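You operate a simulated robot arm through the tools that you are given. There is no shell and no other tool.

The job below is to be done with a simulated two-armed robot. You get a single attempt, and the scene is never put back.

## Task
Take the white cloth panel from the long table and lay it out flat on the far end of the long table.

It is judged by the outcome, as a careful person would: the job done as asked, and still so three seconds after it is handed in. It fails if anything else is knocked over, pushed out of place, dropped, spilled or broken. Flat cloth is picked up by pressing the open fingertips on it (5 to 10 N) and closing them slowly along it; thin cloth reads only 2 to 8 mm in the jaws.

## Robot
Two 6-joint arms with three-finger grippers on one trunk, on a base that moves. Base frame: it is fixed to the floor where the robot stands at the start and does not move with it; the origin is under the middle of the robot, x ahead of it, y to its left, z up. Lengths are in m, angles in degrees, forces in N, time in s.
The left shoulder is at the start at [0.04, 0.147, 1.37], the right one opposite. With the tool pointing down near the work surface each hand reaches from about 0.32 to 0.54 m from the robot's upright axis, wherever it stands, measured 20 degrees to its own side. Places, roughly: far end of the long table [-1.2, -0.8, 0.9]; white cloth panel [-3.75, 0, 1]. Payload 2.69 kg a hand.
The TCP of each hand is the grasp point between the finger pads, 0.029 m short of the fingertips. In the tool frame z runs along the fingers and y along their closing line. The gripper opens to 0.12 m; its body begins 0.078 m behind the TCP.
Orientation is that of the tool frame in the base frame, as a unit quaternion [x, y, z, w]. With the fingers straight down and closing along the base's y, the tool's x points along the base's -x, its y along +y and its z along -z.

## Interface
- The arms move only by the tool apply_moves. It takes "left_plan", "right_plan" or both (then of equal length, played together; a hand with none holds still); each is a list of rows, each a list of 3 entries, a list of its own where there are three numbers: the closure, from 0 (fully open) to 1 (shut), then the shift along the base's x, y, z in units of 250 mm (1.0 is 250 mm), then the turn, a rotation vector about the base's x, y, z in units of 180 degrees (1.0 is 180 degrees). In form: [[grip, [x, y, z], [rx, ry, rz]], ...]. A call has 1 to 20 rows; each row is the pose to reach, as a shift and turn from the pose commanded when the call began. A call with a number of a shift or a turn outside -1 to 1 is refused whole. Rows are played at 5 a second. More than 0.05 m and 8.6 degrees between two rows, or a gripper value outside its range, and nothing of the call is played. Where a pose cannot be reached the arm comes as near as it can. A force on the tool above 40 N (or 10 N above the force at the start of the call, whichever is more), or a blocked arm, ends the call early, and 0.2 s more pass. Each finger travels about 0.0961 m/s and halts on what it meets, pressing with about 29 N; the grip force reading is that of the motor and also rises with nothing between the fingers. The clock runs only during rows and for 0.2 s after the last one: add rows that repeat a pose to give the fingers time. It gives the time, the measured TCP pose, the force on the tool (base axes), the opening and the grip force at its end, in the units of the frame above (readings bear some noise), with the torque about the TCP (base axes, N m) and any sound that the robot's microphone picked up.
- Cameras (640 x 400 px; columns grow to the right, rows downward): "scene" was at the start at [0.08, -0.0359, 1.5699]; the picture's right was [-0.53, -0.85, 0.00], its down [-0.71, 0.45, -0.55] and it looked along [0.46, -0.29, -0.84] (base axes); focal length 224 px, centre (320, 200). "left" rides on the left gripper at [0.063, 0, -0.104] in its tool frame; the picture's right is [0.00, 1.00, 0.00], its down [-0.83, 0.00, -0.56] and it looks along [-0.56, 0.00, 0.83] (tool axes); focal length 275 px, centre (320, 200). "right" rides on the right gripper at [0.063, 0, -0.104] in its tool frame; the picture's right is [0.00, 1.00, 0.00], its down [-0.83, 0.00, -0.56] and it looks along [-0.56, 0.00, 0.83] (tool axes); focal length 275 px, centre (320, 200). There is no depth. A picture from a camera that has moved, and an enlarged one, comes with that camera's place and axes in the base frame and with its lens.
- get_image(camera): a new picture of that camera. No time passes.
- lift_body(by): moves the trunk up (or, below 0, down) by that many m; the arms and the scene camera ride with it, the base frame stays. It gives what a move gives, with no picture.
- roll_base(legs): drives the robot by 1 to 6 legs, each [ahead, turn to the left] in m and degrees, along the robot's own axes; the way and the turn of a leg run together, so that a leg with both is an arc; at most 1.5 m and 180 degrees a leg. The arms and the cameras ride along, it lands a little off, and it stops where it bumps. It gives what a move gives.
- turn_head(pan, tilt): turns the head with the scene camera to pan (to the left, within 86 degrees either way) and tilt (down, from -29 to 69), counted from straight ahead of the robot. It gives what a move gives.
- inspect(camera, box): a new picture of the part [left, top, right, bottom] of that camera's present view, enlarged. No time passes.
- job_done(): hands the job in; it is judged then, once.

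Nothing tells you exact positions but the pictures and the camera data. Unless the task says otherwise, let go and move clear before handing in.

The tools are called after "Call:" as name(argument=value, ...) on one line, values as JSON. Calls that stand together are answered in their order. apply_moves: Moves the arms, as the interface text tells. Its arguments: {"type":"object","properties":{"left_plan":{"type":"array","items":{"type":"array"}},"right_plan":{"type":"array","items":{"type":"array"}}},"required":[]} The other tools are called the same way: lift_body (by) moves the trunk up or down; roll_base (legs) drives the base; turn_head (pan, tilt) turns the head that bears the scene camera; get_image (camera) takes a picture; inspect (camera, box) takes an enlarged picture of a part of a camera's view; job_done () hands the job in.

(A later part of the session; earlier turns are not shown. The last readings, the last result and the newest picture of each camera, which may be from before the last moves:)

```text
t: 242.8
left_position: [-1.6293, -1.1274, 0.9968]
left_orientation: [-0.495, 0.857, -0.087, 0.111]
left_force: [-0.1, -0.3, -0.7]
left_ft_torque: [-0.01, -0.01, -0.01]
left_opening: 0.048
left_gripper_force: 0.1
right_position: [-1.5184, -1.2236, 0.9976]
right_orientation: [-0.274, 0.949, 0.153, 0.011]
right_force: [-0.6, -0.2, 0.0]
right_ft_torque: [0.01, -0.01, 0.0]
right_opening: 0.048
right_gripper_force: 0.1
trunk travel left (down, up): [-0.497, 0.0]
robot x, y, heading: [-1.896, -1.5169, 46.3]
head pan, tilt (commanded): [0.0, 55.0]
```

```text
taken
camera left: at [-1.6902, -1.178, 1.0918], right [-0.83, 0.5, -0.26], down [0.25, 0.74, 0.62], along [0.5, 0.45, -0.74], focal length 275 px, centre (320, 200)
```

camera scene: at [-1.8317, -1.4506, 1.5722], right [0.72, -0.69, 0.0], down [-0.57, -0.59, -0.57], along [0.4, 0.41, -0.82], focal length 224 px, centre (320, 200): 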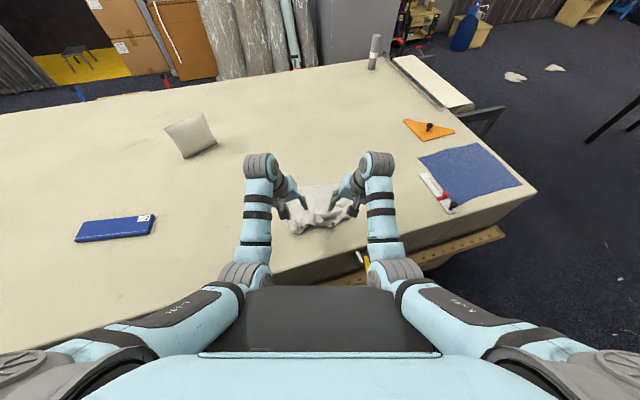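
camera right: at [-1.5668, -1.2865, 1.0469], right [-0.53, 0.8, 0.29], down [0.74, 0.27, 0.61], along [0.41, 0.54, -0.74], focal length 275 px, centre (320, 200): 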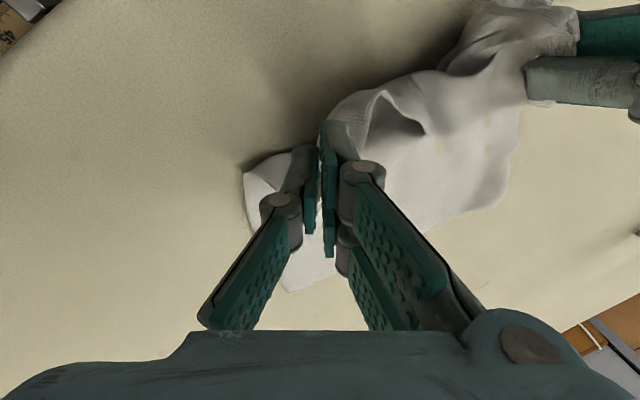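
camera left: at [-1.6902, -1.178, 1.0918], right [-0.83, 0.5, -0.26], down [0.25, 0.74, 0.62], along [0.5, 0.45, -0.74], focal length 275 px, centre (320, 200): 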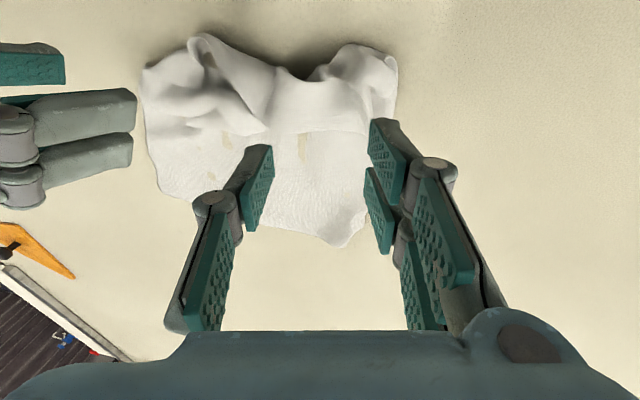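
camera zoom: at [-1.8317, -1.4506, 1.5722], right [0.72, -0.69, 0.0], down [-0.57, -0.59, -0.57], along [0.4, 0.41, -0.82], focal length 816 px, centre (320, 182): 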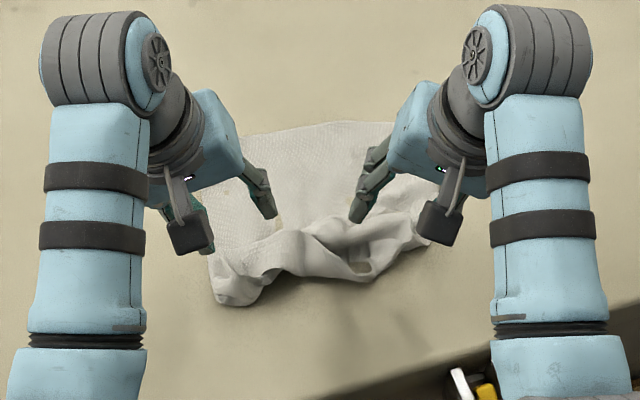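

The far part is flat, the near part has ~10 cm of slack. I'll close the fingers and move both hands, tilted forward, above the flat far part in preparation for pressing and drawing it forward.

Call:
apply_moves(left_plan=[[0.6, [0.0, 0.0, 0.1], [0, 0, 0]], [0.65, [0.031, 0.038, 0.145], [0.0161, -0.0154, 0]], [0.7, [0.062, 0.077, 0.19], [0.0321, -0.0307, 0]], [0.75, [0.094, 0.115, 0.22], [0.0482, -0.0461, 0]], [0.8, [0.125, 0.154, 0.25], [0.0643, -0.0614, 0]], [0.9, [0.156, 0.192, 0.28], [0.0803, -0.0768, 0]], [1.0, [0.187, 0.231, 0.3], [0.0964, -0.0921, 0]], [1.0, [0.219, 0.269, 0.32], [0.1124, -0.1075, 0]], [1.0, [0.25, 0.308, 0.33], [0.1285, -0.1228, 0]]], right_plan=[[0.6, [0.0, 0.0, 0.1], [0, 0, 0]], [0.65, [0.037, 0.028, 0.145], [0.0161, -0.0154, 0]], [0.7, [0.075, 0.055, 0.19], [0.0321, -0.0307, 0]], [0.75, [0.112, 0.083, 0.22], [0.0482, -0.0461, 0]], [0.8, [0.15, 0.111, 0.25], [0.0643, -0.0614, 0]], [0.9, [0.187, 0.139, 0.28], [0.0803, -0.0768, 0]], [1.0, [0.225, 0.166, 0.3], [0.0964, -0.0921, 0]], [1.0, [0.262, 0.194, 0.32], [0.1124, -0.1075, 0]], [1.0, [0.3, 0.222, 0.33], [0.1285, -0.1228, 0]]])

Call:
get_image(camera="scene")

Call:
inspect(camera="scene", box=[250, 140, 390, 260])

```text
t: 244.8
left_position: [-1.5662, -1.0513, 1.0796]
left_orientation: [-0.437, 0.82, -0.008, 0.37]
left_force: [0.1, -0.8, -0.4]
left_ft_torque: [-0.03, 0.04, 0.0]
left_opening: 0.0002
left_gripper_force: 28.7
right_position: [-1.4421, -1.1653, 1.0807]
right_orientation: [-0.29, 0.88, 0.285, 0.245]
right_force: [1.3, -0.4, -0.3]
right_ft_torque: [0.03, -0.03, 0.0]
right_opening: 0.0002
right_gripper_force: 28.6
trunk travel left (down, up): [-0.497, 0.0]
robot x, y, heading: [-1.8975, -1.5157, 46.3]
head pan, tilt (commanded): [0.0, 55.0]
```

```text
taken
camera scene: at [-1.8313, -1.4502, 1.5721], right [0.72, -0.69, 0.0], down [-0.57, -0.59, -0.57], along [0.4, 0.41, -0.82], focal length 224 px, centre (320, 200)
```

scene: 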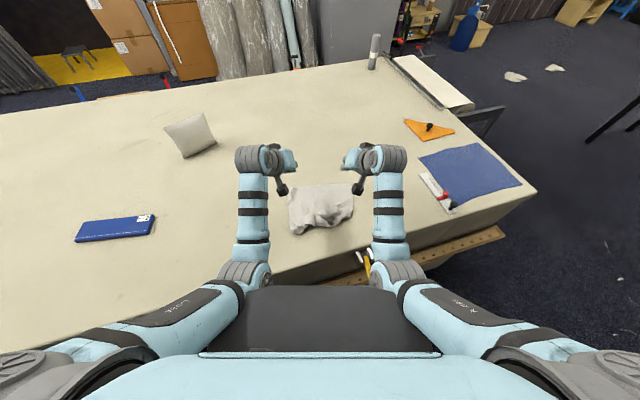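

```text
3.33 times, centred on (320, 200) of scene
camera zoom: at [-1.8313, -1.4502, 1.5721], right [0.72, -0.69, 0.0], down [-0.57, -0.59, -0.57], along [0.4, 0.41, -0.82], focal length 748 px, centre (320, 200)
```

zoom: 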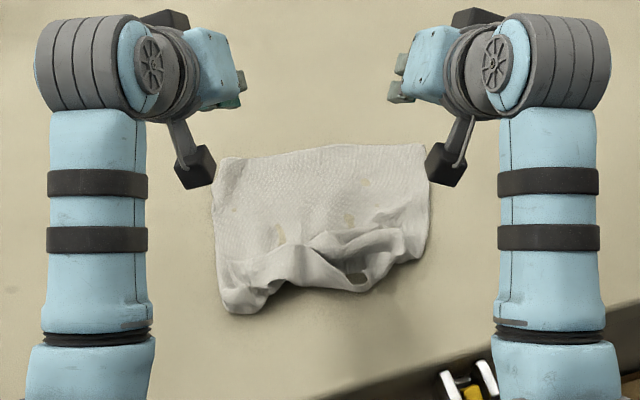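

Now the cloth is visible whole: far two-thirds flat, near third rumpled. I'll lower the trunk 0.13 m (arms extended, forearms still above the clamp) so the fingertips can press on the flat part.

Call:
lift_body(by=-0.13)

Call:
get_image(camera="scene")

Call:
get_image(camera="left")

Call:
get_image(camera="right")

```text
t: 246.3
left_position: [-1.5666, -1.0513, 0.9502]
left_orientation: [-0.437, 0.82, -0.007, 0.369]
left_force: [-0.1, 0.4, 0.8]
left_ft_torque: [-0.02, -0.03, 0.05]
left_opening: 0.0001
left_gripper_force: 28.5
right_position: [-1.4431, -1.1653, 0.9512]
right_orientation: [-0.291, 0.88, 0.284, 0.246]
right_force: [0.8, 0.5, 0.2]
right_ft_torque: [0.02, 0.03, -0.01]
right_opening: 0.0
right_gripper_force: 29.0
trunk travel left (down, up): [-0.367, 0.13]
robot x, y, heading: [-1.8967, -1.5193, 46.4]
head pan, tilt (commanded): [0.0, 55.0]
```

```text
taken
camera scene: at [-1.8316, -1.4504, 1.442], right [0.72, -0.69, 0.0], down [-0.57, -0.59, -0.57], along [0.4, 0.41, -0.82], focal length 224 px, centre (320, 200)
```

scene: 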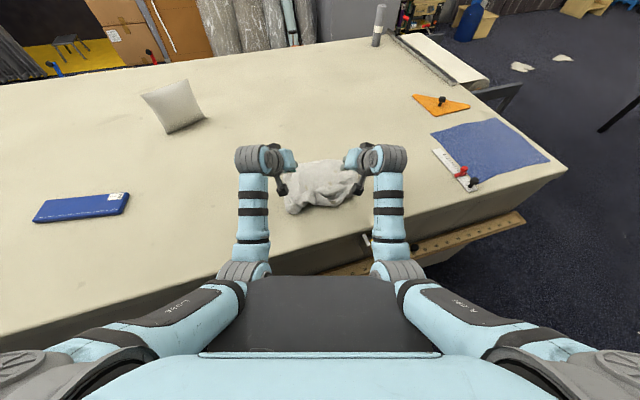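

```text
taken
camera left: at [-1.6527, -1.1287, 0.9881], right [-0.71, 0.62, -0.33], down [-0.05, 0.43, 0.9], along [0.7, 0.66, -0.27], focal length 275 px, centre (320, 200)
```

left: 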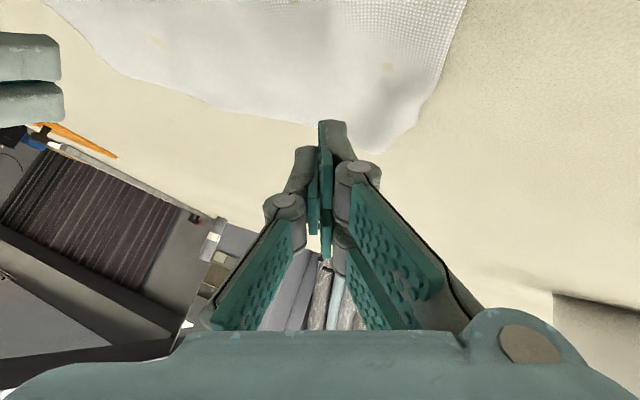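

```text
taken
camera right: at [-1.5156, -1.2566, 0.9894], right [-0.65, 0.67, 0.35], down [0.44, -0.05, 0.9], along [0.62, 0.74, -0.26], focal length 275 px, centre (320, 200)
```

right: 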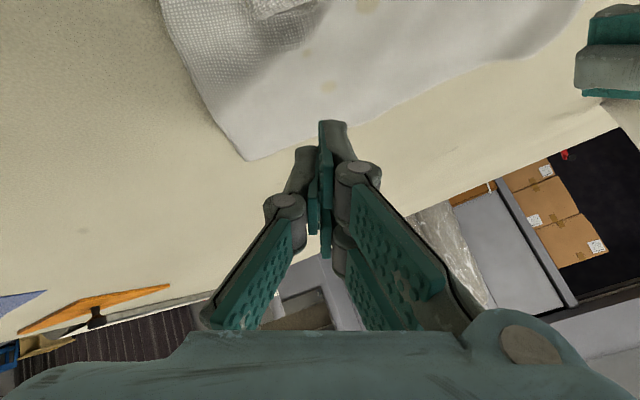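

Fingertips are above the cloth near its two far corners. I'll lower both hands to just above contact.

Call:
apply_moves(left_plan=[[1.0, [0, 0, -0.05], [0, 0, 0]], [1.0, [0, 0, -0.1], [0, 0, 0]], [1.0, [0, 0, -0.13], [0, 0, 0]], [1.0, [0, 0, -0.15], [0, 0, 0]], [1.0, [0, 0, -0.15], [0, 0, 0]]], right_plan=[[1.0, [0, 0, -0.05], [0, 0, 0]], [1.0, [0, 0, -0.1], [0, 0, 0]], [1.0, [0, 0, -0.13], [0, 0, 0]], [1.0, [0, 0, -0.15], [0, 0, 0]], [1.0, [0, 0, -0.15], [0, 0, 0]]])

Call:
inspect(camera="scene", box=[250, 130, 390, 250])

```text
t: 247.5
left_position: [-1.5656, -1.0496, 0.9142]
left_orientation: [-0.437, 0.819, -0.007, 0.371]
left_force: [2.0, 3.0, 11.5]
left_ft_torque: [0.04, -0.07, 0.02]
left_opening: 0.0
left_gripper_force: 28.7
right_position: [-1.4439, -1.1664, 0.9143]
right_orientation: [-0.291, 0.88, 0.285, 0.246]
right_force: [-0.2, 0.3, -0.4]
right_ft_torque: [0.01, 0.0, 0.03]
right_opening: 0.0001
right_gripper_force: 28.8
trunk travel left (down, up): [-0.367, 0.13]
robot x, y, heading: [-1.8949, -1.5149, 46.5]
head pan, tilt (commanded): [0.0, 55.0]
```

```text
3.33 times, centred on (320, 190) of scene
camera zoom: at [-1.8325, -1.4514, 1.4424], right [0.72, -0.69, 0.0], down [-0.57, -0.59, -0.57], along [0.4, 0.42, -0.82], focal length 748 px, centre (320, 233)
```

zoom: 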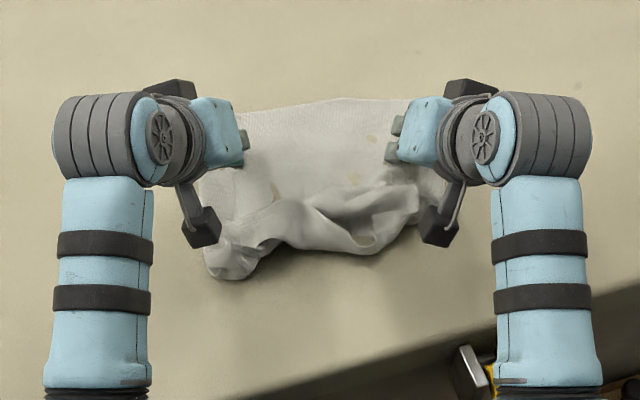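

Left is in contact (11 N); right not yet. I'll lower the right slightly and ease the left.

Call:
apply_moves(left_plan=[[1.0, [0, 0, 0.002], [0, 0, 0]], [1.0, [0, 0, 0.002], [0, 0, 0]], [1.0, [0, 0, 0.002], [0, 0, 0]]], right_plan=[[1.0, [0, 0, -0.006], [0, 0, 0]], [1.0, [0, 0, -0.01], [0, 0, 0]], [1.0, [0, 0, -0.01], [0, 0, 0]]])

```text
t: 248.3
left_position: [-1.5667, -1.0508, 0.9142]
left_orientation: [-0.436, 0.82, -0.007, 0.371]
left_force: [3.3, 6.2, 11.7]
left_ft_torque: [0.12, -0.16, 0.06]
left_opening: 0.0001
left_gripper_force: 28.5
right_position: [-1.4425, -1.166, 0.9125]
right_orientation: [-0.292, 0.879, 0.285, 0.246]
right_force: [0.5, -0.3, 6.3]
right_ft_torque: [0.02, 0.04, 0.01]
right_opening: 0.0001
right_gripper_force: 28.3
trunk travel left (down, up): [-0.367, 0.13]
robot x, y, heading: [-1.8977, -1.5169, 46.1]
head pan, tilt (commanded): [0.0, 55.0]
```

Both fingertips press the cloth (12 N and 6 N). I'll draw it slowly forward 4 cm and check the forces.

Call:
apply_moves(left_plan=[[1.0, [0.015, 0.0155, 0], [0, 0, 0]], [1.0, [0.03, 0.031, 0], [0, 0, 0]], [1.0, [0.045, 0.0465, 0], [0, 0, 0]], [1.0, [0.06, 0.062, 0], [0, 0, 0]], [1.0, [0.075, 0.0775, 0], [0, 0, 0]], [1.0, [0.09, 0.093, 0], [0, 0, 0]], [1.0, [0.104, 0.109, 0], [0, 0, 0]]], right_plan=[[1.0, [0.015, 0.0155, 0], [0, 0, 0]], [1.0, [0.03, 0.031, 0], [0, 0, 0]], [1.0, [0.045, 0.0465, 0], [0, 0, 0]], [1.0, [0.06, 0.062, 0], [0, 0, 0]], [1.0, [0.075, 0.0775, 0], [0, 0, 0]], [1.0, [0.09, 0.093, 0], [0, 0, 0]], [1.0, [0.104, 0.109, 0], [0, 0, 0]]])

Call:
get_image(camera="scene")

Call:
inspect(camera="scene", box=[250, 130, 390, 250])

```text
t: 249.9
left_position: [-1.5409, -1.0235, 0.9137]
left_orientation: [-0.437, 0.819, -0.007, 0.37]
left_force: [0.1, -0.5, 5.6]
left_ft_torque: [-0.08, 0.03, 0.05]
left_opening: 0.0
left_gripper_force: 28.9
right_position: [-1.4178, -1.14, 0.9108]
right_orientation: [-0.29, 0.88, 0.284, 0.246]
right_force: [0.2, -0.7, 0.6]
right_ft_torque: [0.0, -0.01, 0.02]
right_opening: 0.0
right_gripper_force: 28.5
trunk travel left (down, up): [-0.367, 0.13]
robot x, y, heading: [-1.894, -1.5206, 46.2]
head pan, tilt (commanded): [0.0, 55.0]
```

```text
taken
camera scene: at [-1.8325, -1.4514, 1.4422], right [0.72, -0.69, 0.0], down [-0.57, -0.59, -0.57], along [0.4, 0.42, -0.82], focal length 224 px, centre (320, 200)
```

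scene: 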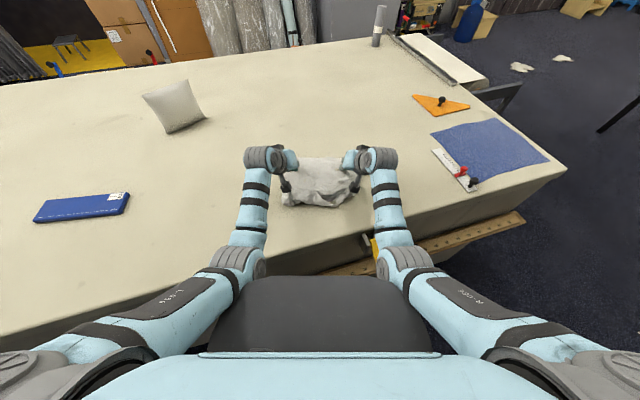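

```text
3.33 times, centred on (320, 190) of scene
camera zoom: at [-1.8325, -1.4514, 1.4422], right [0.72, -0.69, 0.0], down [-0.57, -0.59, -0.57], along [0.4, 0.42, -0.82], focal length 748 px, centre (320, 233)
```

zoom: 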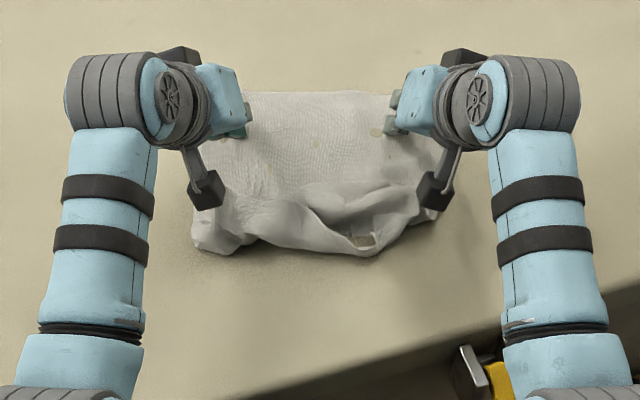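

The whole cloth slides forward with the fingers (slack moves with it), which is good for placement. I'll restore right-hand pressure and move it about 4 cm further forward.

Call:
apply_moves(left_plan=[[1.0, [0, 0, 0], [0, 0, 0]], [1.0, [0.015, 0.0155, -0.001], [0, 0, 0]], [1.0, [0.03, 0.031, -0.001], [0, 0, 0]], [1.0, [0.045, 0.0465, -0.002], [0, 0, 0]], [1.0, [0.06, 0.062, -0.002], [0, 0, 0]], [1.0, [0.075, 0.0775, -0.003], [0, 0, 0]], [1.0, [0.09, 0.093, -0.003], [0, 0, 0]], [1.0, [0.104, 0.109, -0.004], [0, 0, 0]]], right_plan=[[1.0, [0, 0, -0.006], [0, 0, 0]], [1.0, [0.015, 0.0155, -0.006], [0, 0, 0]], [1.0, [0.03, 0.031, -0.007], [0, 0, 0]], [1.0, [0.045, 0.0465, -0.008], [0, 0, 0]], [1.0, [0.06, 0.062, -0.009], [0, 0, 0]], [1.0, [0.075, 0.0775, -0.01], [0, 0, 0]], [1.0, [0.09, 0.093, -0.01], [0, 0, 0]], [1.0, [0.104, 0.109, -0.011], [0, 0, 0]]])

Call:
inspect(camera="scene", box=[250, 120, 390, 240])

```text
t: 251.7
left_position: [-1.5163, -0.9977, 0.9158]
left_orientation: [-0.437, 0.82, -0.007, 0.371]
left_force: [-0.1, -0.4, 0.6]
left_ft_torque: [0.01, -0.03, 0.01]
left_opening: 0.0
left_gripper_force: 28.4
right_position: [-1.3921, -1.1125, 0.9117]
right_orientation: [-0.291, 0.879, 0.285, 0.248]
right_force: [-3.5, -4.0, 13.1]
right_ft_torque: [-0.02, 0.19, 0.09]
right_opening: 0.0
right_gripper_force: 28.5
trunk travel left (down, up): [-0.367, 0.13]
robot x, y, heading: [-1.896, -1.5201, 46.5]
head pan, tilt (commanded): [0.0, 55.0]
```

```text
3.33 times, centred on (320, 180) of scene
camera zoom: at [-1.8344, -1.453, 1.4425], right [0.72, -0.69, 0.0], down [-0.56, -0.59, -0.58], along [0.4, 0.42, -0.82], focal length 748 px, centre (320, 267)
```

zoom: 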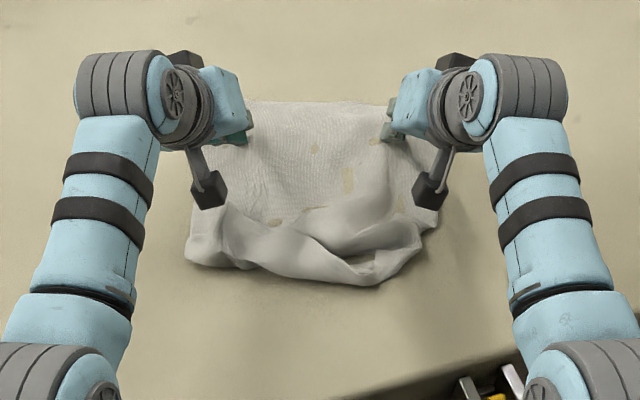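

The cloth's far edge is now about 0.71 m ahead. I'll lift both hands off, raise the trunk again and take a clear look at the remaining slack near me.

Call:
apply_moves(left_plan=[[1.0, [0, 0, 0.04], [0, 0, 0]], [1.0, [0, 0, 0.1], [0, 0, 0]], [1.0, [0, 0, 0.16], [0, 0, 0]]], right_plan=[[1.0, [0, 0, 0.04], [0, 0, 0]], [1.0, [0, 0, 0.1], [0, 0, 0]], [1.0, [0, 0, 0.16], [0, 0, 0]]])

Call:
lift_body(by=0.13)

Call:
inspect(camera="scene", box=[250, 130, 390, 250])

Call:
get_image(camera="left")

```text
t: 252.5
left_position: [-1.5159, -0.9976, 0.9525]
left_orientation: [-0.437, 0.82, -0.008, 0.37]
left_force: [0.1, -0.3, 1.0]
left_ft_torque: [0.0, 0.05, 0.01]
left_opening: 0.0
left_gripper_force: 28.7
right_position: [-1.3913, -1.1114, 0.9482]
right_orientation: [-0.29, 0.88, 0.283, 0.246]
right_force: [0.3, 0.9, -0.2]
right_ft_torque: [0.02, 0.01, 0.0]
right_opening: 0.0001
right_gripper_force: 28.2
trunk travel left (down, up): [-0.367, 0.13]
robot x, y, heading: [-1.8939, -1.5189, 46.3]
head pan, tilt (commanded): [0.0, 55.0]
```

```text
t: 254.1
left_position: [-1.5143, -0.9964, 1.0815]
left_orientation: [-0.438, 0.82, -0.007, 0.369]
left_force: [0.1, -0.1, 0.0]
left_ft_torque: [-0.01, -0.02, 0.01]
left_opening: 0.0
left_gripper_force: 28.9
right_position: [-1.3911, -1.1122, 1.0788]
right_orientation: [-0.29, 0.88, 0.283, 0.246]
right_force: [0.6, -0.9, 0.2]
right_ft_torque: [0.0, -0.01, 0.01]
right_opening: 0.0
right_gripper_force: 28.9
trunk travel left (down, up): [-0.497, 0.0]
robot x, y, heading: [-1.8955, -1.52, 46.2]
head pan, tilt (commanded): [0.0, 55.0]
```

```text
3.33 times, centred on (320, 190) of scene
camera zoom: at [-1.8314, -1.4502, 1.5724], right [0.72, -0.69, 0.0], down [-0.57, -0.59, -0.57], along [0.4, 0.41, -0.82], focal length 748 px, centre (320, 233)
```

zoom: 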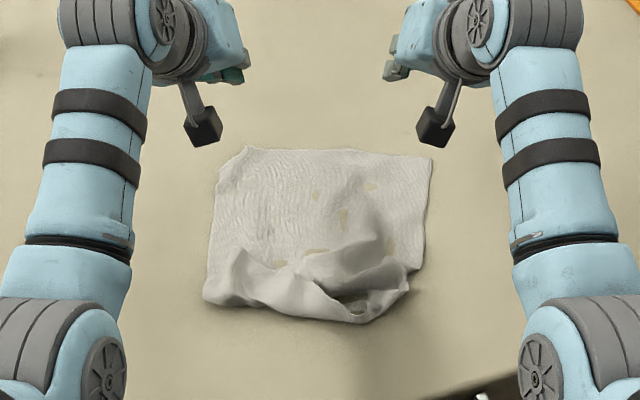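

```text
taken
camera left: at [-1.6013, -1.0742, 1.1197], right [-0.71, 0.62, -0.33], down [-0.05, 0.43, 0.9], along [0.7, 0.66, -0.27], focal length 275 px, centre (320, 200)
```

left: 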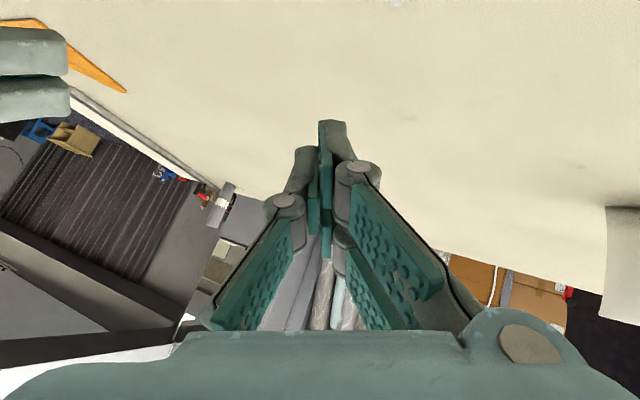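

Now a clear view; I'll enlarge the near strip to understand how it's folded.

Call:
inspect(camera="scene", box=[290, 190, 350, 230])

```text
10.00 times, centred on (320, 210) of scene
camera zoom: at [-1.8314, -1.4502, 1.5724], right [0.72, -0.69, 0.0], down [-0.57, -0.59, -0.57], along [0.4, 0.41, -0.82], focal length 2245 px, centre (320, 100)
```

zoom: 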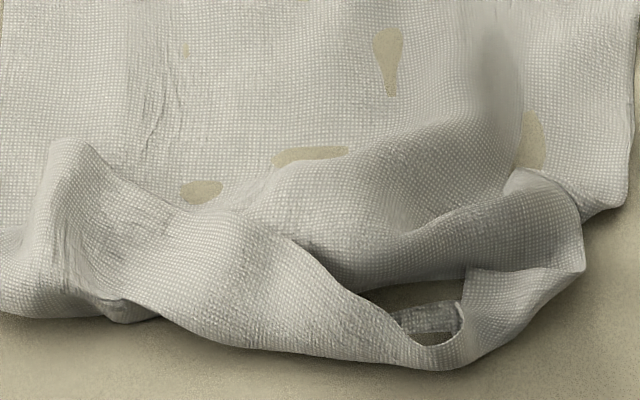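

Now it's clear: the near margin (4–6 cm) is merely folded over on top, with its free edge standing up and pointing away from me. I'll pin the sheet with the right hand and sweep the left fingertips backward behind that edge to flip it open; first positioning both hands.

Call:
apply_moves(left_plan=[[1.0, [-0.03, -0.049, -0.088], [0, 0, 0]], [1.0, [-0.059, -0.098, -0.175], [0, 0, 0]], [1.0, [-0.089, -0.148, -0.263], [0, 0, 0]], [1.0, [-0.118, -0.197, -0.351], [0, 0, 0]], [1.0, [-0.148, -0.246, -0.438], [0, 0, 0]], [1.0, [-0.177, -0.295, -0.526], [0, 0, 0]], [1.0, [-0.177, -0.295, -0.526], [0, 0, 0]]], right_plan=[[1.0, [-0.04, -0.043, -0.093], [0, 0, 0]], [1.0, [-0.08, -0.085, -0.185], [0, 0, 0]], [1.0, [-0.12, -0.128, -0.278], [0, 0, 0]], [1.0, [-0.16, -0.171, -0.371], [0, 0, 0]], [1.0, [-0.2, -0.213, -0.463], [0, 0, 0]], [1.0, [-0.24, -0.256, -0.556], [0, 0, 0]], [1.0, [-0.24, -0.256, -0.556], [0, 0, 0]]])

Call:
inspect(camera="scene", box=[250, 140, 390, 260])

Call:
get_image(camera="left")

Call:
get_image(camera="right")

```text
t: 255.7
left_position: [-1.5615, -1.0591, 0.9564]
left_orientation: [-0.436, 0.819, 0.002, 0.373]
left_force: [0.6, 0.6, 1.1]
left_ft_torque: [0.0, 0.02, -0.01]
left_opening: 0.0001
left_gripper_force: 28.6
right_position: [-1.4516, -1.1744, 0.9419]
right_orientation: [-0.29, 0.88, 0.284, 0.246]
right_force: [0.1, 0.0, 0.0]
right_ft_torque: [0.02, 0.0, 0.0]
right_opening: 0.0
right_gripper_force: 28.6
trunk travel left (down, up): [-0.497, 0.0]
robot x, y, heading: [-1.8907, -1.5132, 46.4]
head pan, tilt (commanded): [0.0, 55.0]
```

```text
3.33 times, centred on (320, 200) of scene
camera zoom: at [-1.8314, -1.4499, 1.5721], right [0.72, -0.69, 0.0], down [-0.57, -0.59, -0.57], along [0.4, 0.41, -0.82], focal length 748 px, centre (320, 200)
```

zoom: 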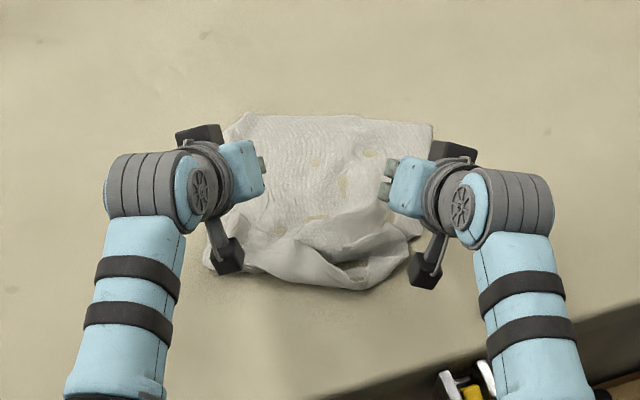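

```text
taken
camera left: at [-1.6469, -1.1392, 0.9933], right [-0.71, 0.62, -0.32], down [-0.05, 0.41, 0.91], along [0.7, 0.67, -0.26], focal length 275 px, centre (320, 200)
```

left: 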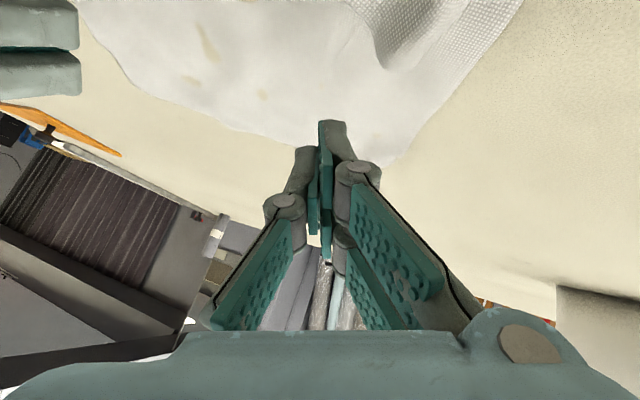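

```text
taken
camera right: at [-1.5249, -1.2651, 0.9794], right [-0.65, 0.67, 0.35], down [0.44, -0.05, 0.9], along [0.62, 0.74, -0.26], focal length 275 px, centre (320, 200)
```

right: 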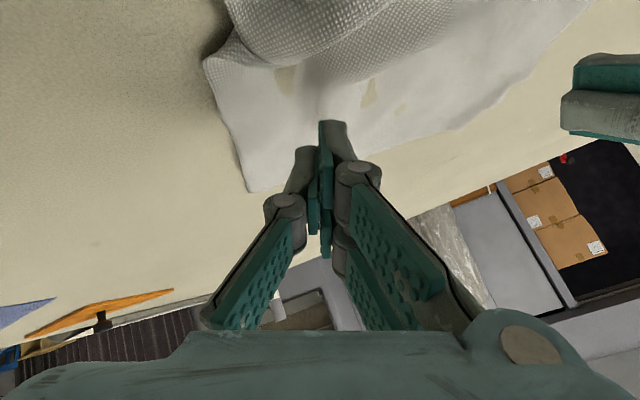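

Both are in place over the cloth. I'll press the right fingertips down as a pin and lower the left fingertips to just above the sheet behind the flap.

Call:
apply_moves(left_plan=[[1.0, [-0.012, 0.028, -0.03], [0, 0, 0]], [1.0, [-0.023, 0.056, -0.06], [0, 0, 0]], [1.0, [-0.023, 0.056, -0.09], [0, 0, 0]], [1.0, [-0.023, 0.056, -0.11], [0, 0, 0]], [1.0, [-0.023, 0.056, -0.12], [0, 0, 0]]], right_plan=[[1.0, [0, 0, -0.04], [0, 0, 0]], [1.0, [0, 0, -0.08], [0, 0, 0]], [1.0, [0, 0, -0.105], [0, 0, 0]], [1.0, [0, 0, -0.118], [0, 0, 0]], [1.0, [0, 0, -0.121], [0, 0, 0]]])

Call:
inspect(camera="scene", box=[250, 140, 390, 260])

```text
t: 256.9
left_position: [-1.5664, -1.057, 0.9208]
left_orientation: [-0.437, 0.82, -0.007, 0.37]
left_force: [0.4, 0.2, 0.5]
left_ft_torque: [-0.01, 0.01, -0.05]
left_opening: 0.0
left_gripper_force: 28.1
right_position: [-1.451, -1.1753, 0.911]
right_orientation: [-0.291, 0.879, 0.285, 0.246]
right_force: [-0.1, -0.7, 7.0]
right_ft_torque: [0.0, 0.03, -0.02]
right_opening: 0.0
right_gripper_force: 28.1
trunk travel left (down, up): [-0.497, 0.0]
robot x, y, heading: [-1.8954, -1.5182, 46.1]
head pan, tilt (commanded): [0.0, 55.0]
```

```text
3.33 times, centred on (320, 200) of scene
camera zoom: at [-1.8329, -1.4515, 1.5723], right [0.72, -0.69, 0.0], down [-0.57, -0.59, -0.57], along [0.4, 0.42, -0.82], focal length 748 px, centre (320, 200)
```

zoom: 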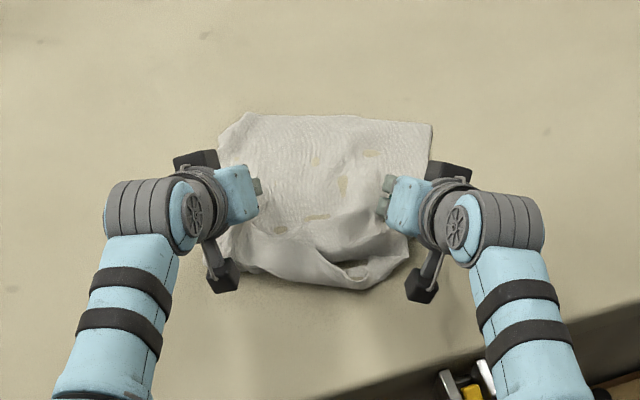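

The right hand pins with 7 N; the left fingertips hover just beyond the flap's free edge. I'll sweep them back toward me to flip the margin over.

Call:
apply_moves(left_plan=[[1.0, [-0.041, -0.028, -0.002], [-0.0124, 0.0118, 0]], [1.0, [-0.081, -0.056, -0.003], [-0.0248, 0.0237, 0]], [1.0, [-0.122, -0.084, -0.004], [-0.0372, 0.0355, 0]], [1.0, [-0.163, -0.112, -0.006], [-0.0495, 0.0473, 0]], [1.0, [-0.203, -0.14, -0.007], [-0.0619, 0.0592, 0]], [1.0, [-0.244, -0.168, -0.008], [-0.0743, 0.071, 0]], [1.0, [-0.285, -0.196, -0.01], [-0.0867, 0.0828, 0]], [1.0, [-0.325, -0.224, -0.011], [-0.0991, 0.0947, 0]], [1.0, [-0.366, -0.252, -0.012], [-0.1115, 0.1065, 0]], [1.0, [-0.407, -0.28, -0.014], [-0.1238, 0.1183, 0]], [1.0, [-0.447, -0.308, -0.015], [-0.1362, 0.1302, 0]], [1.0, [-0.488, -0.336, -0.016], [-0.1486, 0.142, 0]]])

Call:
inspect(camera="scene", box=[250, 140, 390, 260])

Call:
get_image(camera="left")

```text
t: 259.5
left_position: [-1.6871, -1.1414, 0.9165]
left_orientation: [-0.501, 0.857, -0.099, 0.07]
left_force: [0.4, -0.5, -0.7]
left_ft_torque: [-0.04, -0.02, 0.01]
left_opening: 0.0
left_gripper_force: 28.2
right_position: [-1.4509, -1.1749, 0.9117]
right_orientation: [-0.291, 0.88, 0.285, 0.246]
right_force: [2.4, 0.3, 13.9]
right_ft_torque: [0.16, 0.02, -0.05]
right_opening: 0.0
right_gripper_force: 28.1
trunk travel left (down, up): [-0.497, 0.0]
robot x, y, heading: [-1.8929, -1.5173, 46.1]
head pan, tilt (commanded): [0.0, 55.0]
```

```text
3.33 times, centred on (320, 200) of scene
camera zoom: at [-1.8329, -1.4517, 1.5723], right [0.72, -0.69, 0.0], down [-0.57, -0.59, -0.57], along [0.4, 0.42, -0.82], focal length 748 px, centre (320, 200)
```

zoom: 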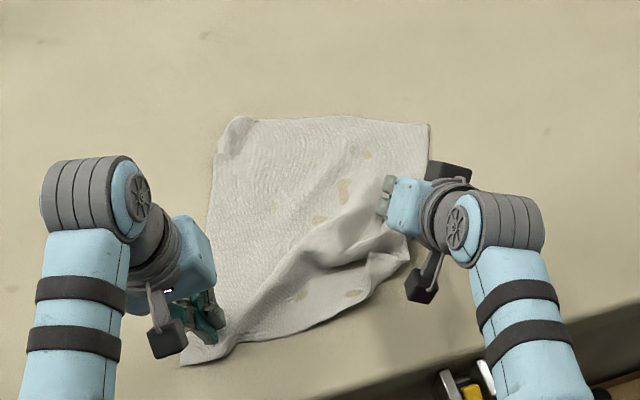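

```text
taken
camera left: at [-1.7422, -1.1851, 1.0165], right [-0.84, 0.48, -0.24], down [0.29, 0.78, 0.56], along [0.46, 0.4, -0.79], focal length 275 px, centre (320, 200)
```

left: 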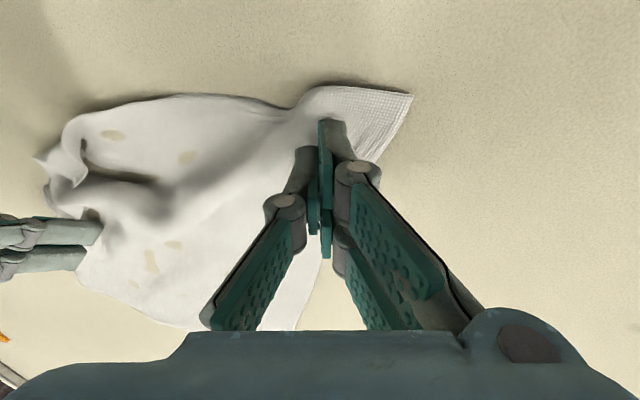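

Excellent — the left half of the margin flipped open and the sheet straightened. Only the near-right part is still folded. I'll zoom in there.

Call:
inspect(camera="scene", box=[290, 180, 350, 235])

Call:
get_image(camera="right")

```text
7.27 times, centred on (320, 208) of scene
camera zoom: at [-1.8329, -1.4517, 1.5723], right [0.72, -0.69, 0.0], down [-0.57, -0.59, -0.57], along [0.4, 0.42, -0.82], focal length 1633 px, centre (320, 146)
```

zoom: 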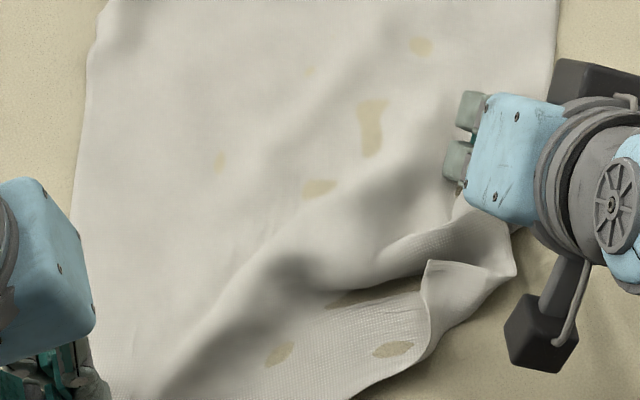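

```text
taken
camera right: at [-1.5247, -1.2655, 0.9493], right [-0.65, 0.67, 0.35], down [0.44, -0.05, 0.9], along [0.62, 0.74, -0.26], focal length 275 px, centre (320, 200)
```

right: 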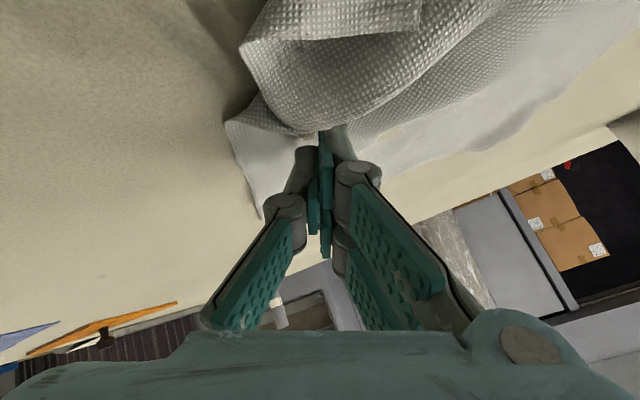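

The near-right corner is still folded over, but unfolding it here would bring it close to the clamp and the table edge. So first I'll slide the whole cloth ~7 cm forward: lift both hands and set them above the far half again.

Call:
apply_moves(left_plan=[[1.0, [0, 0, 0.12], [0, 0, 0]], [1.0, [0.052, 0.039, 0.2], [0.0163, -0.0157, 0]], [1.0, [0.114, 0.086, 0.28], [0.0326, -0.0313, 0]], [1.0, [0.176, 0.133, 0.35], [0.049, -0.047, 0]], [1.0, [0.238, 0.179, 0.42], [0.0653, -0.0626, 0]], [1.0, [0.3, 0.226, 0.49], [0.0816, -0.0783, 0]], [1.0, [0.363, 0.273, 0.55], [0.0979, -0.0939, 0]], [1.0, [0.414, 0.312, 0.59], [0.1158, -0.111, 0]], [1.0, [0.466, 0.351, 0.63], [0.1321, -0.1266, 0]], [1.0, [0.518, 0.39, 0.654], [0.1484, -0.1423, 0]]], right_plan=[[1.0, [0, 0, 0.07], [0, 0, 0]], [1.0, [0, 0, 0.14], [0, 0, 0]], [1.0, [0.007, 0.007, 0.21], [0, 0, 0]], [1.0, [0.013, 0.014, 0.28], [0, 0, 0]], [1.0, [0.02, 0.021, 0.35], [0, 0, 0]], [1.0, [0.027, 0.028, 0.42], [0, 0, 0]], [1.0, [0.033, 0.034, 0.49], [0, 0, 0]], [1.0, [0.04, 0.041, 0.56], [0, 0, 0]], [1.0, [0.047, 0.048, 0.62], [0, 0, 0]], [1.0, [0.053, 0.055, 0.676], [0, 0, 0]]])

Call:
inspect(camera="scene", box=[250, 140, 390, 260])

```text
t: 261.7
left_position: [-1.5567, -1.041, 1.0795]
left_orientation: [-0.438, 0.82, -0.008, 0.369]
left_force: [-0.3, -0.7, -0.2]
left_ft_torque: [0.02, -0.01, 0.04]
left_opening: 0.0
left_gripper_force: 28.3
right_position: [-1.4378, -1.1604, 1.0766]
right_orientation: [-0.29, 0.88, 0.284, 0.247]
right_force: [-0.3, -0.4, -1.0]
right_ft_torque: [-0.03, 0.0, 0.02]
right_opening: 0.0
right_gripper_force: 28.4
trunk travel left (down, up): [-0.497, 0.0]
robot x, y, heading: [-1.896, -1.5187, 46.5]
head pan, tilt (commanded): [0.0, 55.0]
```

```text
3.33 times, centred on (320, 200) of scene
camera zoom: at [-1.8312, -1.4499, 1.5721], right [0.72, -0.69, 0.0], down [-0.57, -0.59, -0.57], along [0.4, 0.41, -0.82], focal length 748 px, centre (320, 200)
```

zoom: 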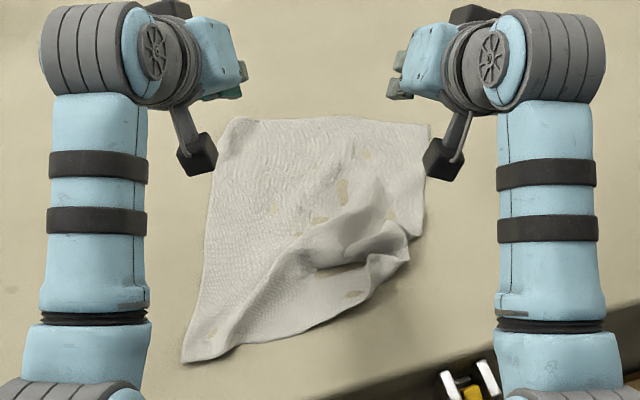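

The cloth is nearly flat now except the near-right corner. I'll lower the trunk and press with both fingertips to slide it forward.

Call:
lift_body(by=-0.13)

Call:
apply_moves(left_plan=[[1.0, [0, 0, -0.05], [0, 0, 0]], [1.0, [0, 0, -0.1], [0, 0, 0]], [1.0, [0, 0, -0.13], [0, 0, 0]], [1.0, [0, 0, -0.144], [0, 0, 0]], [1.0, [0, 0, -0.144], [0, 0, 0]]], right_plan=[[1.0, [0, 0, -0.05], [0, 0, 0]], [1.0, [0, 0, -0.1], [0, 0, 0]], [1.0, [0, 0, -0.13], [0, 0, 0]], [1.0, [0, 0, -0.144], [0, 0, 0]], [1.0, [0, 0, -0.144], [0, 0, 0]]])

```text
t: 263.3
left_position: [-1.5567, -1.042, 0.9496]
left_orientation: [-0.438, 0.82, -0.008, 0.369]
left_force: [0.0, -0.5, -0.8]
left_ft_torque: [-0.01, 0.01, 0.02]
left_opening: 0.0001
left_gripper_force: 28.2
right_position: [-1.4372, -1.1603, 0.9474]
right_orientation: [-0.291, 0.88, 0.284, 0.246]
right_force: [0.6, 0.2, 0.2]
right_ft_torque: [0.0, 0.02, 0.01]
right_opening: 0.0001
right_gripper_force: 28.4
trunk travel left (down, up): [-0.367, 0.13]
robot x, y, heading: [-1.8965, -1.5227, 46.3]
head pan, tilt (commanded): [0.0, 55.0]
```

```text
t: 264.5
left_position: [-1.5575, -1.0429, 0.9149]
left_orientation: [-0.437, 0.819, -0.007, 0.371]
left_force: [1.7, 2.7, 9.2]
left_ft_torque: [0.07, -0.09, 0.0]
left_opening: 0.0
left_gripper_force: 28.5
right_position: [-1.4382, -1.1622, 0.9122]
right_orientation: [-0.29, 0.88, 0.284, 0.246]
right_force: [0.2, 0.5, 1.2]
right_ft_torque: [0.02, 0.01, -0.03]
right_opening: 0.0
right_gripper_force: 28.3
trunk travel left (down, up): [-0.367, 0.13]
robot x, y, heading: [-1.8954, -1.5197, 46.3]
head pan, tilt (commanded): [0.0, 55.0]
```

Left presses 9 N; I'll add right-hand pressure and slide the sheet about 5 cm forward, compensating slightly downward.

Call:
apply_moves(left_plan=[[1.0, [0, 0, 0], [0, 0, 0]], [1.0, [0.018, 0.018, -0.001], [0, 0, 0]], [1.0, [0.036, 0.037, -0.001], [0, 0, 0]], [1.0, [0.053, 0.056, -0.002], [0, 0, 0]], [1.0, [0.071, 0.074, -0.002], [0, 0, 0]], [1.0, [0.089, 0.093, -0.003], [0, 0, 0]], [1.0, [0.107, 0.112, -0.004], [0, 0, 0]], [1.0, [0.124, 0.13, -0.005], [0, 0, 0]], [1.0, [0.138, 0.144, -0.006], [0, 0, 0]]], right_plan=[[1.0, [0, 0, -0.005], [0, 0, 0]], [1.0, [0.018, 0.018, -0.006], [0, 0, 0]], [1.0, [0.036, 0.037, -0.006], [0, 0, 0]], [1.0, [0.053, 0.056, -0.007], [0, 0, 0]], [1.0, [0.071, 0.074, -0.008], [0, 0, 0]], [1.0, [0.089, 0.093, -0.008], [0, 0, 0]], [1.0, [0.107, 0.112, -0.009], [0, 0, 0]], [1.0, [0.124, 0.13, -0.01], [0, 0, 0]], [1.0, [0.142, 0.148, -0.01], [0, 0, 0]]])

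Call:
inspect(camera="scene", box=[250, 110, 390, 240])

```text
t: 266.5
left_position: [-1.5237, -1.0073, 0.9141]
left_orientation: [-0.437, 0.819, -0.008, 0.372]
left_force: [-4.3, -3.9, 17.3]
left_ft_torque: [-0.19, 0.09, -0.04]
left_opening: 0.0
left_gripper_force: 28.7
right_position: [-1.4049, -1.1252, 0.9105]
right_orientation: [-0.29, 0.879, 0.284, 0.248]
right_force: [0.5, -0.9, 1.1]
right_ft_torque: [0.02, 0.01, 0.0]
right_opening: 0.0
right_gripper_force: 28.5
trunk travel left (down, up): [-0.367, 0.13]
robot x, y, heading: [-1.8937, -1.5189, 46.3]
head pan, tilt (commanded): [0.0, 55.0]
```

```text
3.08 times, centred on (320, 175) of scene
camera zoom: at [-1.8352, -1.4545, 1.4426], right [0.72, -0.69, 0.0], down [-0.56, -0.59, -0.58], along [0.4, 0.42, -0.82], focal length 691 px, centre (320, 277)
```

zoom: 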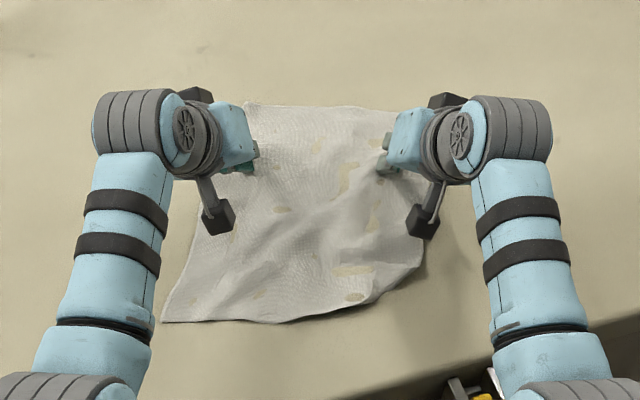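

The push pulled out the near-right fold as well; the cloth now looks almost entirely flat. I'll lift the hands, raise the trunk and take a clear look.

Call:
apply_moves(left_plan=[[1.0, [0, 0, 0.03], [0, 0, 0]], [1.0, [0, 0, 0.09], [0, 0, 0]], [1.0, [0, 0, 0.16], [0, 0, 0]]], right_plan=[[1.0, [0, 0, 0.03], [0, 0, 0]], [1.0, [0, 0, 0.09], [0, 0, 0]], [1.0, [0, 0, 0.16], [0, 0, 0]]])

Call:
lift_body(by=0.13)

Call:
get_image(camera="scene")

Call:
inspect(camera="scene", box=[250, 130, 390, 250])

```text
t: 267.3
left_position: [-1.5227, -1.0045, 0.9522]
left_orientation: [-0.438, 0.82, -0.008, 0.368]
left_force: [0.9, -0.7, 0.6]
left_ft_torque: [0.0, 0.01, 0.05]
left_opening: 0.0
left_gripper_force: 28.3
right_position: [-1.4023, -1.1241, 0.9484]
right_orientation: [-0.29, 0.88, 0.284, 0.246]
right_force: [0.6, 0.0, -0.4]
right_ft_torque: [-0.02, 0.02, -0.04]
right_opening: 0.0002
right_gripper_force: 28.6
trunk travel left (down, up): [-0.367, 0.13]
robot x, y, heading: [-1.8924, -1.5198, 46.3]
head pan, tilt (commanded): [0.0, 55.0]
```

```text
t: 268.9
left_position: [-1.5226, -1.0046, 1.0825]
left_orientation: [-0.437, 0.82, -0.008, 0.37]
left_force: [-0.6, -0.1, 0.8]
left_ft_torque: [0.01, 0.03, 0.02]
left_opening: 0.0001
left_gripper_force: 28.5
right_position: [-1.4026, -1.123, 1.0785]
right_orientation: [-0.29, 0.88, 0.284, 0.246]
right_force: [-0.6, -0.1, 0.4]
right_ft_torque: [0.05, 0.03, 0.01]
right_opening: 0.0
right_gripper_force: 28.6
trunk travel left (down, up): [-0.497, 0.0]
robot x, y, heading: [-1.8954, -1.5171, 46.5]
head pan, tilt (commanded): [0.0, 55.0]
```

```text
taken
camera scene: at [-1.8314, -1.4502, 1.5724], right [0.72, -0.69, 0.0], down [-0.57, -0.59, -0.57], along [0.4, 0.41, -0.82], focal length 224 px, centre (320, 200)
```

scene: 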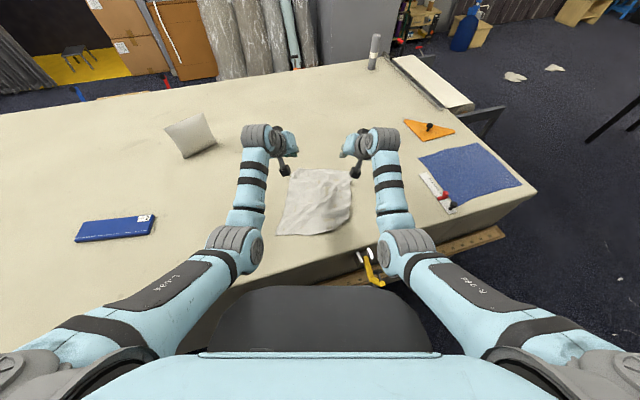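

```text
3.33 times, centred on (320, 190) of scene
camera zoom: at [-1.8314, -1.4502, 1.5724], right [0.72, -0.69, 0.0], down [-0.57, -0.59, -0.57], along [0.4, 0.41, -0.82], focal length 748 px, centre (320, 233)
```

zoom: 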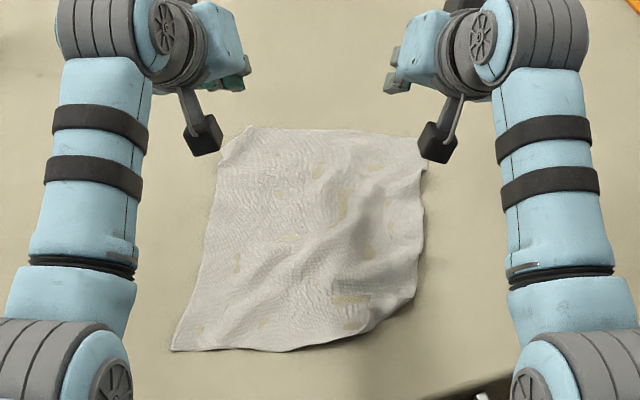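

The cloth now lies almost completely flat as a full rectangle. I'll inspect the near-right corner, which looks slightly rounded.

Call:
inspect(camera="scene", box=[310, 180, 360, 240])

Call:
inspect(camera="scene", box=[270, 160, 350, 240])

```text
6.67 times, centred on (335, 210) of scene
camera zoom: at [-1.8314, -1.4502, 1.5724], right [0.72, -0.69, 0.0], down [-0.57, -0.59, -0.57], along [0.4, 0.41, -0.82], focal length 1497 px, centre (220, 133)
```

zoom: 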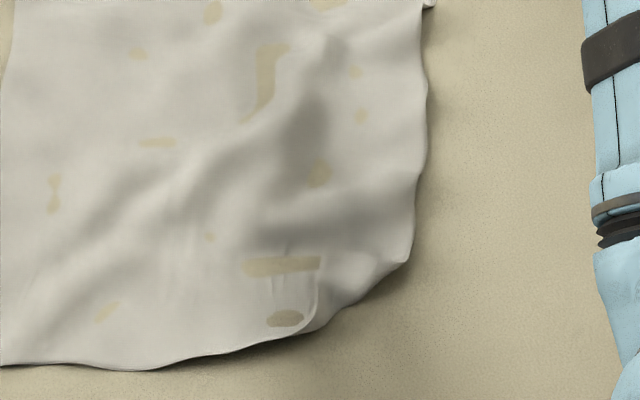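

```text
5.00 times, centred on (310, 200) of scene
camera zoom: at [-1.8314, -1.4502, 1.5724], right [0.72, -0.69, 0.0], down [-0.57, -0.59, -0.57], along [0.4, 0.41, -0.82], focal length 1122 px, centre (370, 200)
```

zoom: 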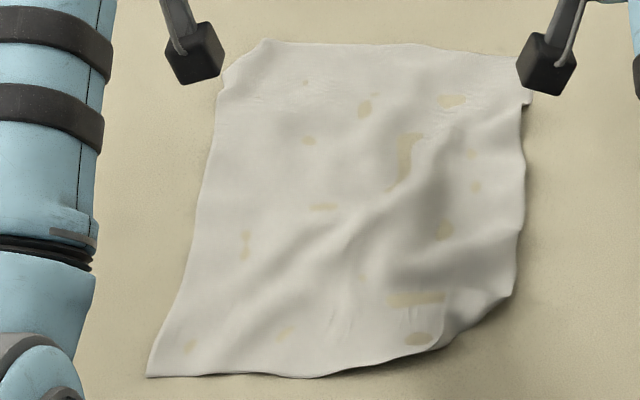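

The near-right corner has a small flap (~4 cm) still folded over. I'll pin the sheet with the left fingertips and sweep the right fingertips outward over that corner; first moving both hands into place just above the cloth.

Call:
apply_moves(left_plan=[[1.0, [-0.024, -0.024, -0.076], [0, 0, 0]], [1.0, [-0.048, -0.048, -0.152], [0, 0, 0]], [1.0, [-0.072, -0.072, -0.228], [0, 0, 0]], [1.0, [-0.097, -0.096, -0.304], [0, 0, 0]], [1.0, [-0.121, -0.119, -0.38], [0, 0, 0]], [1.0, [-0.145, -0.143, -0.456], [0, 0, 0]], [1.0, [-0.169, -0.167, -0.532], [0, 0, 0]], [1.0, [-0.193, -0.191, -0.608], [0, 0, 0]]], right_plan=[[1.0, [-0.054, -0.031, -0.074], [-0.0136, 0.0129, 0]], [1.0, [-0.108, -0.063, -0.149], [-0.0272, 0.0259, 0]], [1.0, [-0.162, -0.094, -0.223], [-0.0407, 0.0388, 0]], [1.0, [-0.216, -0.126, -0.297], [-0.0543, 0.0517, 0]], [1.0, [-0.27, -0.157, -0.371], [-0.0679, 0.0646, 0]], [1.0, [-0.324, -0.188, -0.446], [-0.0815, 0.0776, 0]], [1.0, [-0.378, -0.22, -0.52], [-0.095, 0.0905, 0]], [1.0, [-0.432, -0.251, -0.594], [-0.1086, 0.1034, 0]]])

Call:
get_image(camera="right")

Call:
inspect(camera="scene", box=[250, 130, 390, 250])

```text
t: 270.7
left_position: [-1.5702, -1.0525, 0.9301]
left_orientation: [-0.438, 0.82, -0.008, 0.369]
left_force: [-0.2, 0.3, -0.2]
left_ft_torque: [-0.01, 0.03, 0.03]
left_opening: 0.0003
left_gripper_force: 28.6
right_position: [-1.5122, -1.1861, 0.9289]
right_orientation: [-0.279, 0.943, 0.174, 0.048]
right_force: [0.2, -0.8, 0.5]
right_ft_torque: [-0.01, 0.0, -0.01]
right_opening: 0.0001
right_gripper_force: 28.8
trunk travel left (down, up): [-0.497, 0.0]
robot x, y, heading: [-1.8959, -1.5173, 46.2]
head pan, tilt (commanded): [0.0, 55.0]
```

```text
taken
camera right: at [-1.5649, -1.2546, 1.0154], right [-0.55, 0.78, 0.3], down [0.7, 0.23, 0.68], along [0.46, 0.58, -0.67], focal length 275 px, centre (320, 200)
```

right: 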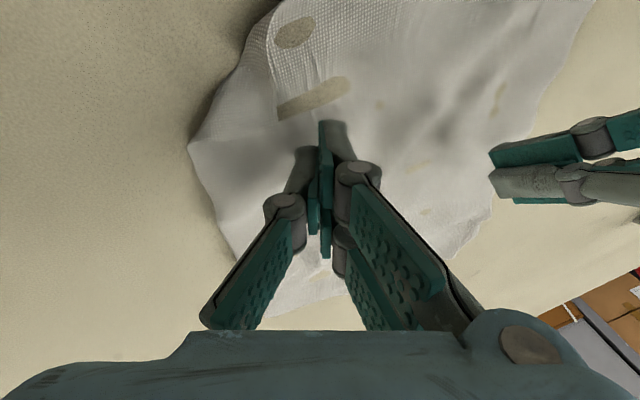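

```text
3.33 times, centred on (320, 190) of scene
camera zoom: at [-1.8319, -1.4503, 1.5721], right [0.72, -0.69, 0.0], down [-0.57, -0.59, -0.57], along [0.4, 0.41, -0.82], focal length 748 px, centre (320, 233)
```

zoom: 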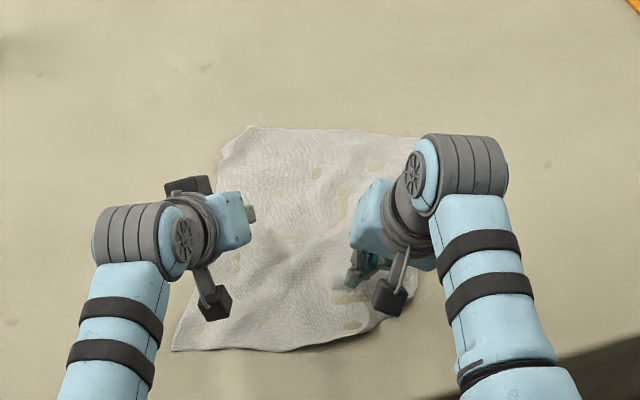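

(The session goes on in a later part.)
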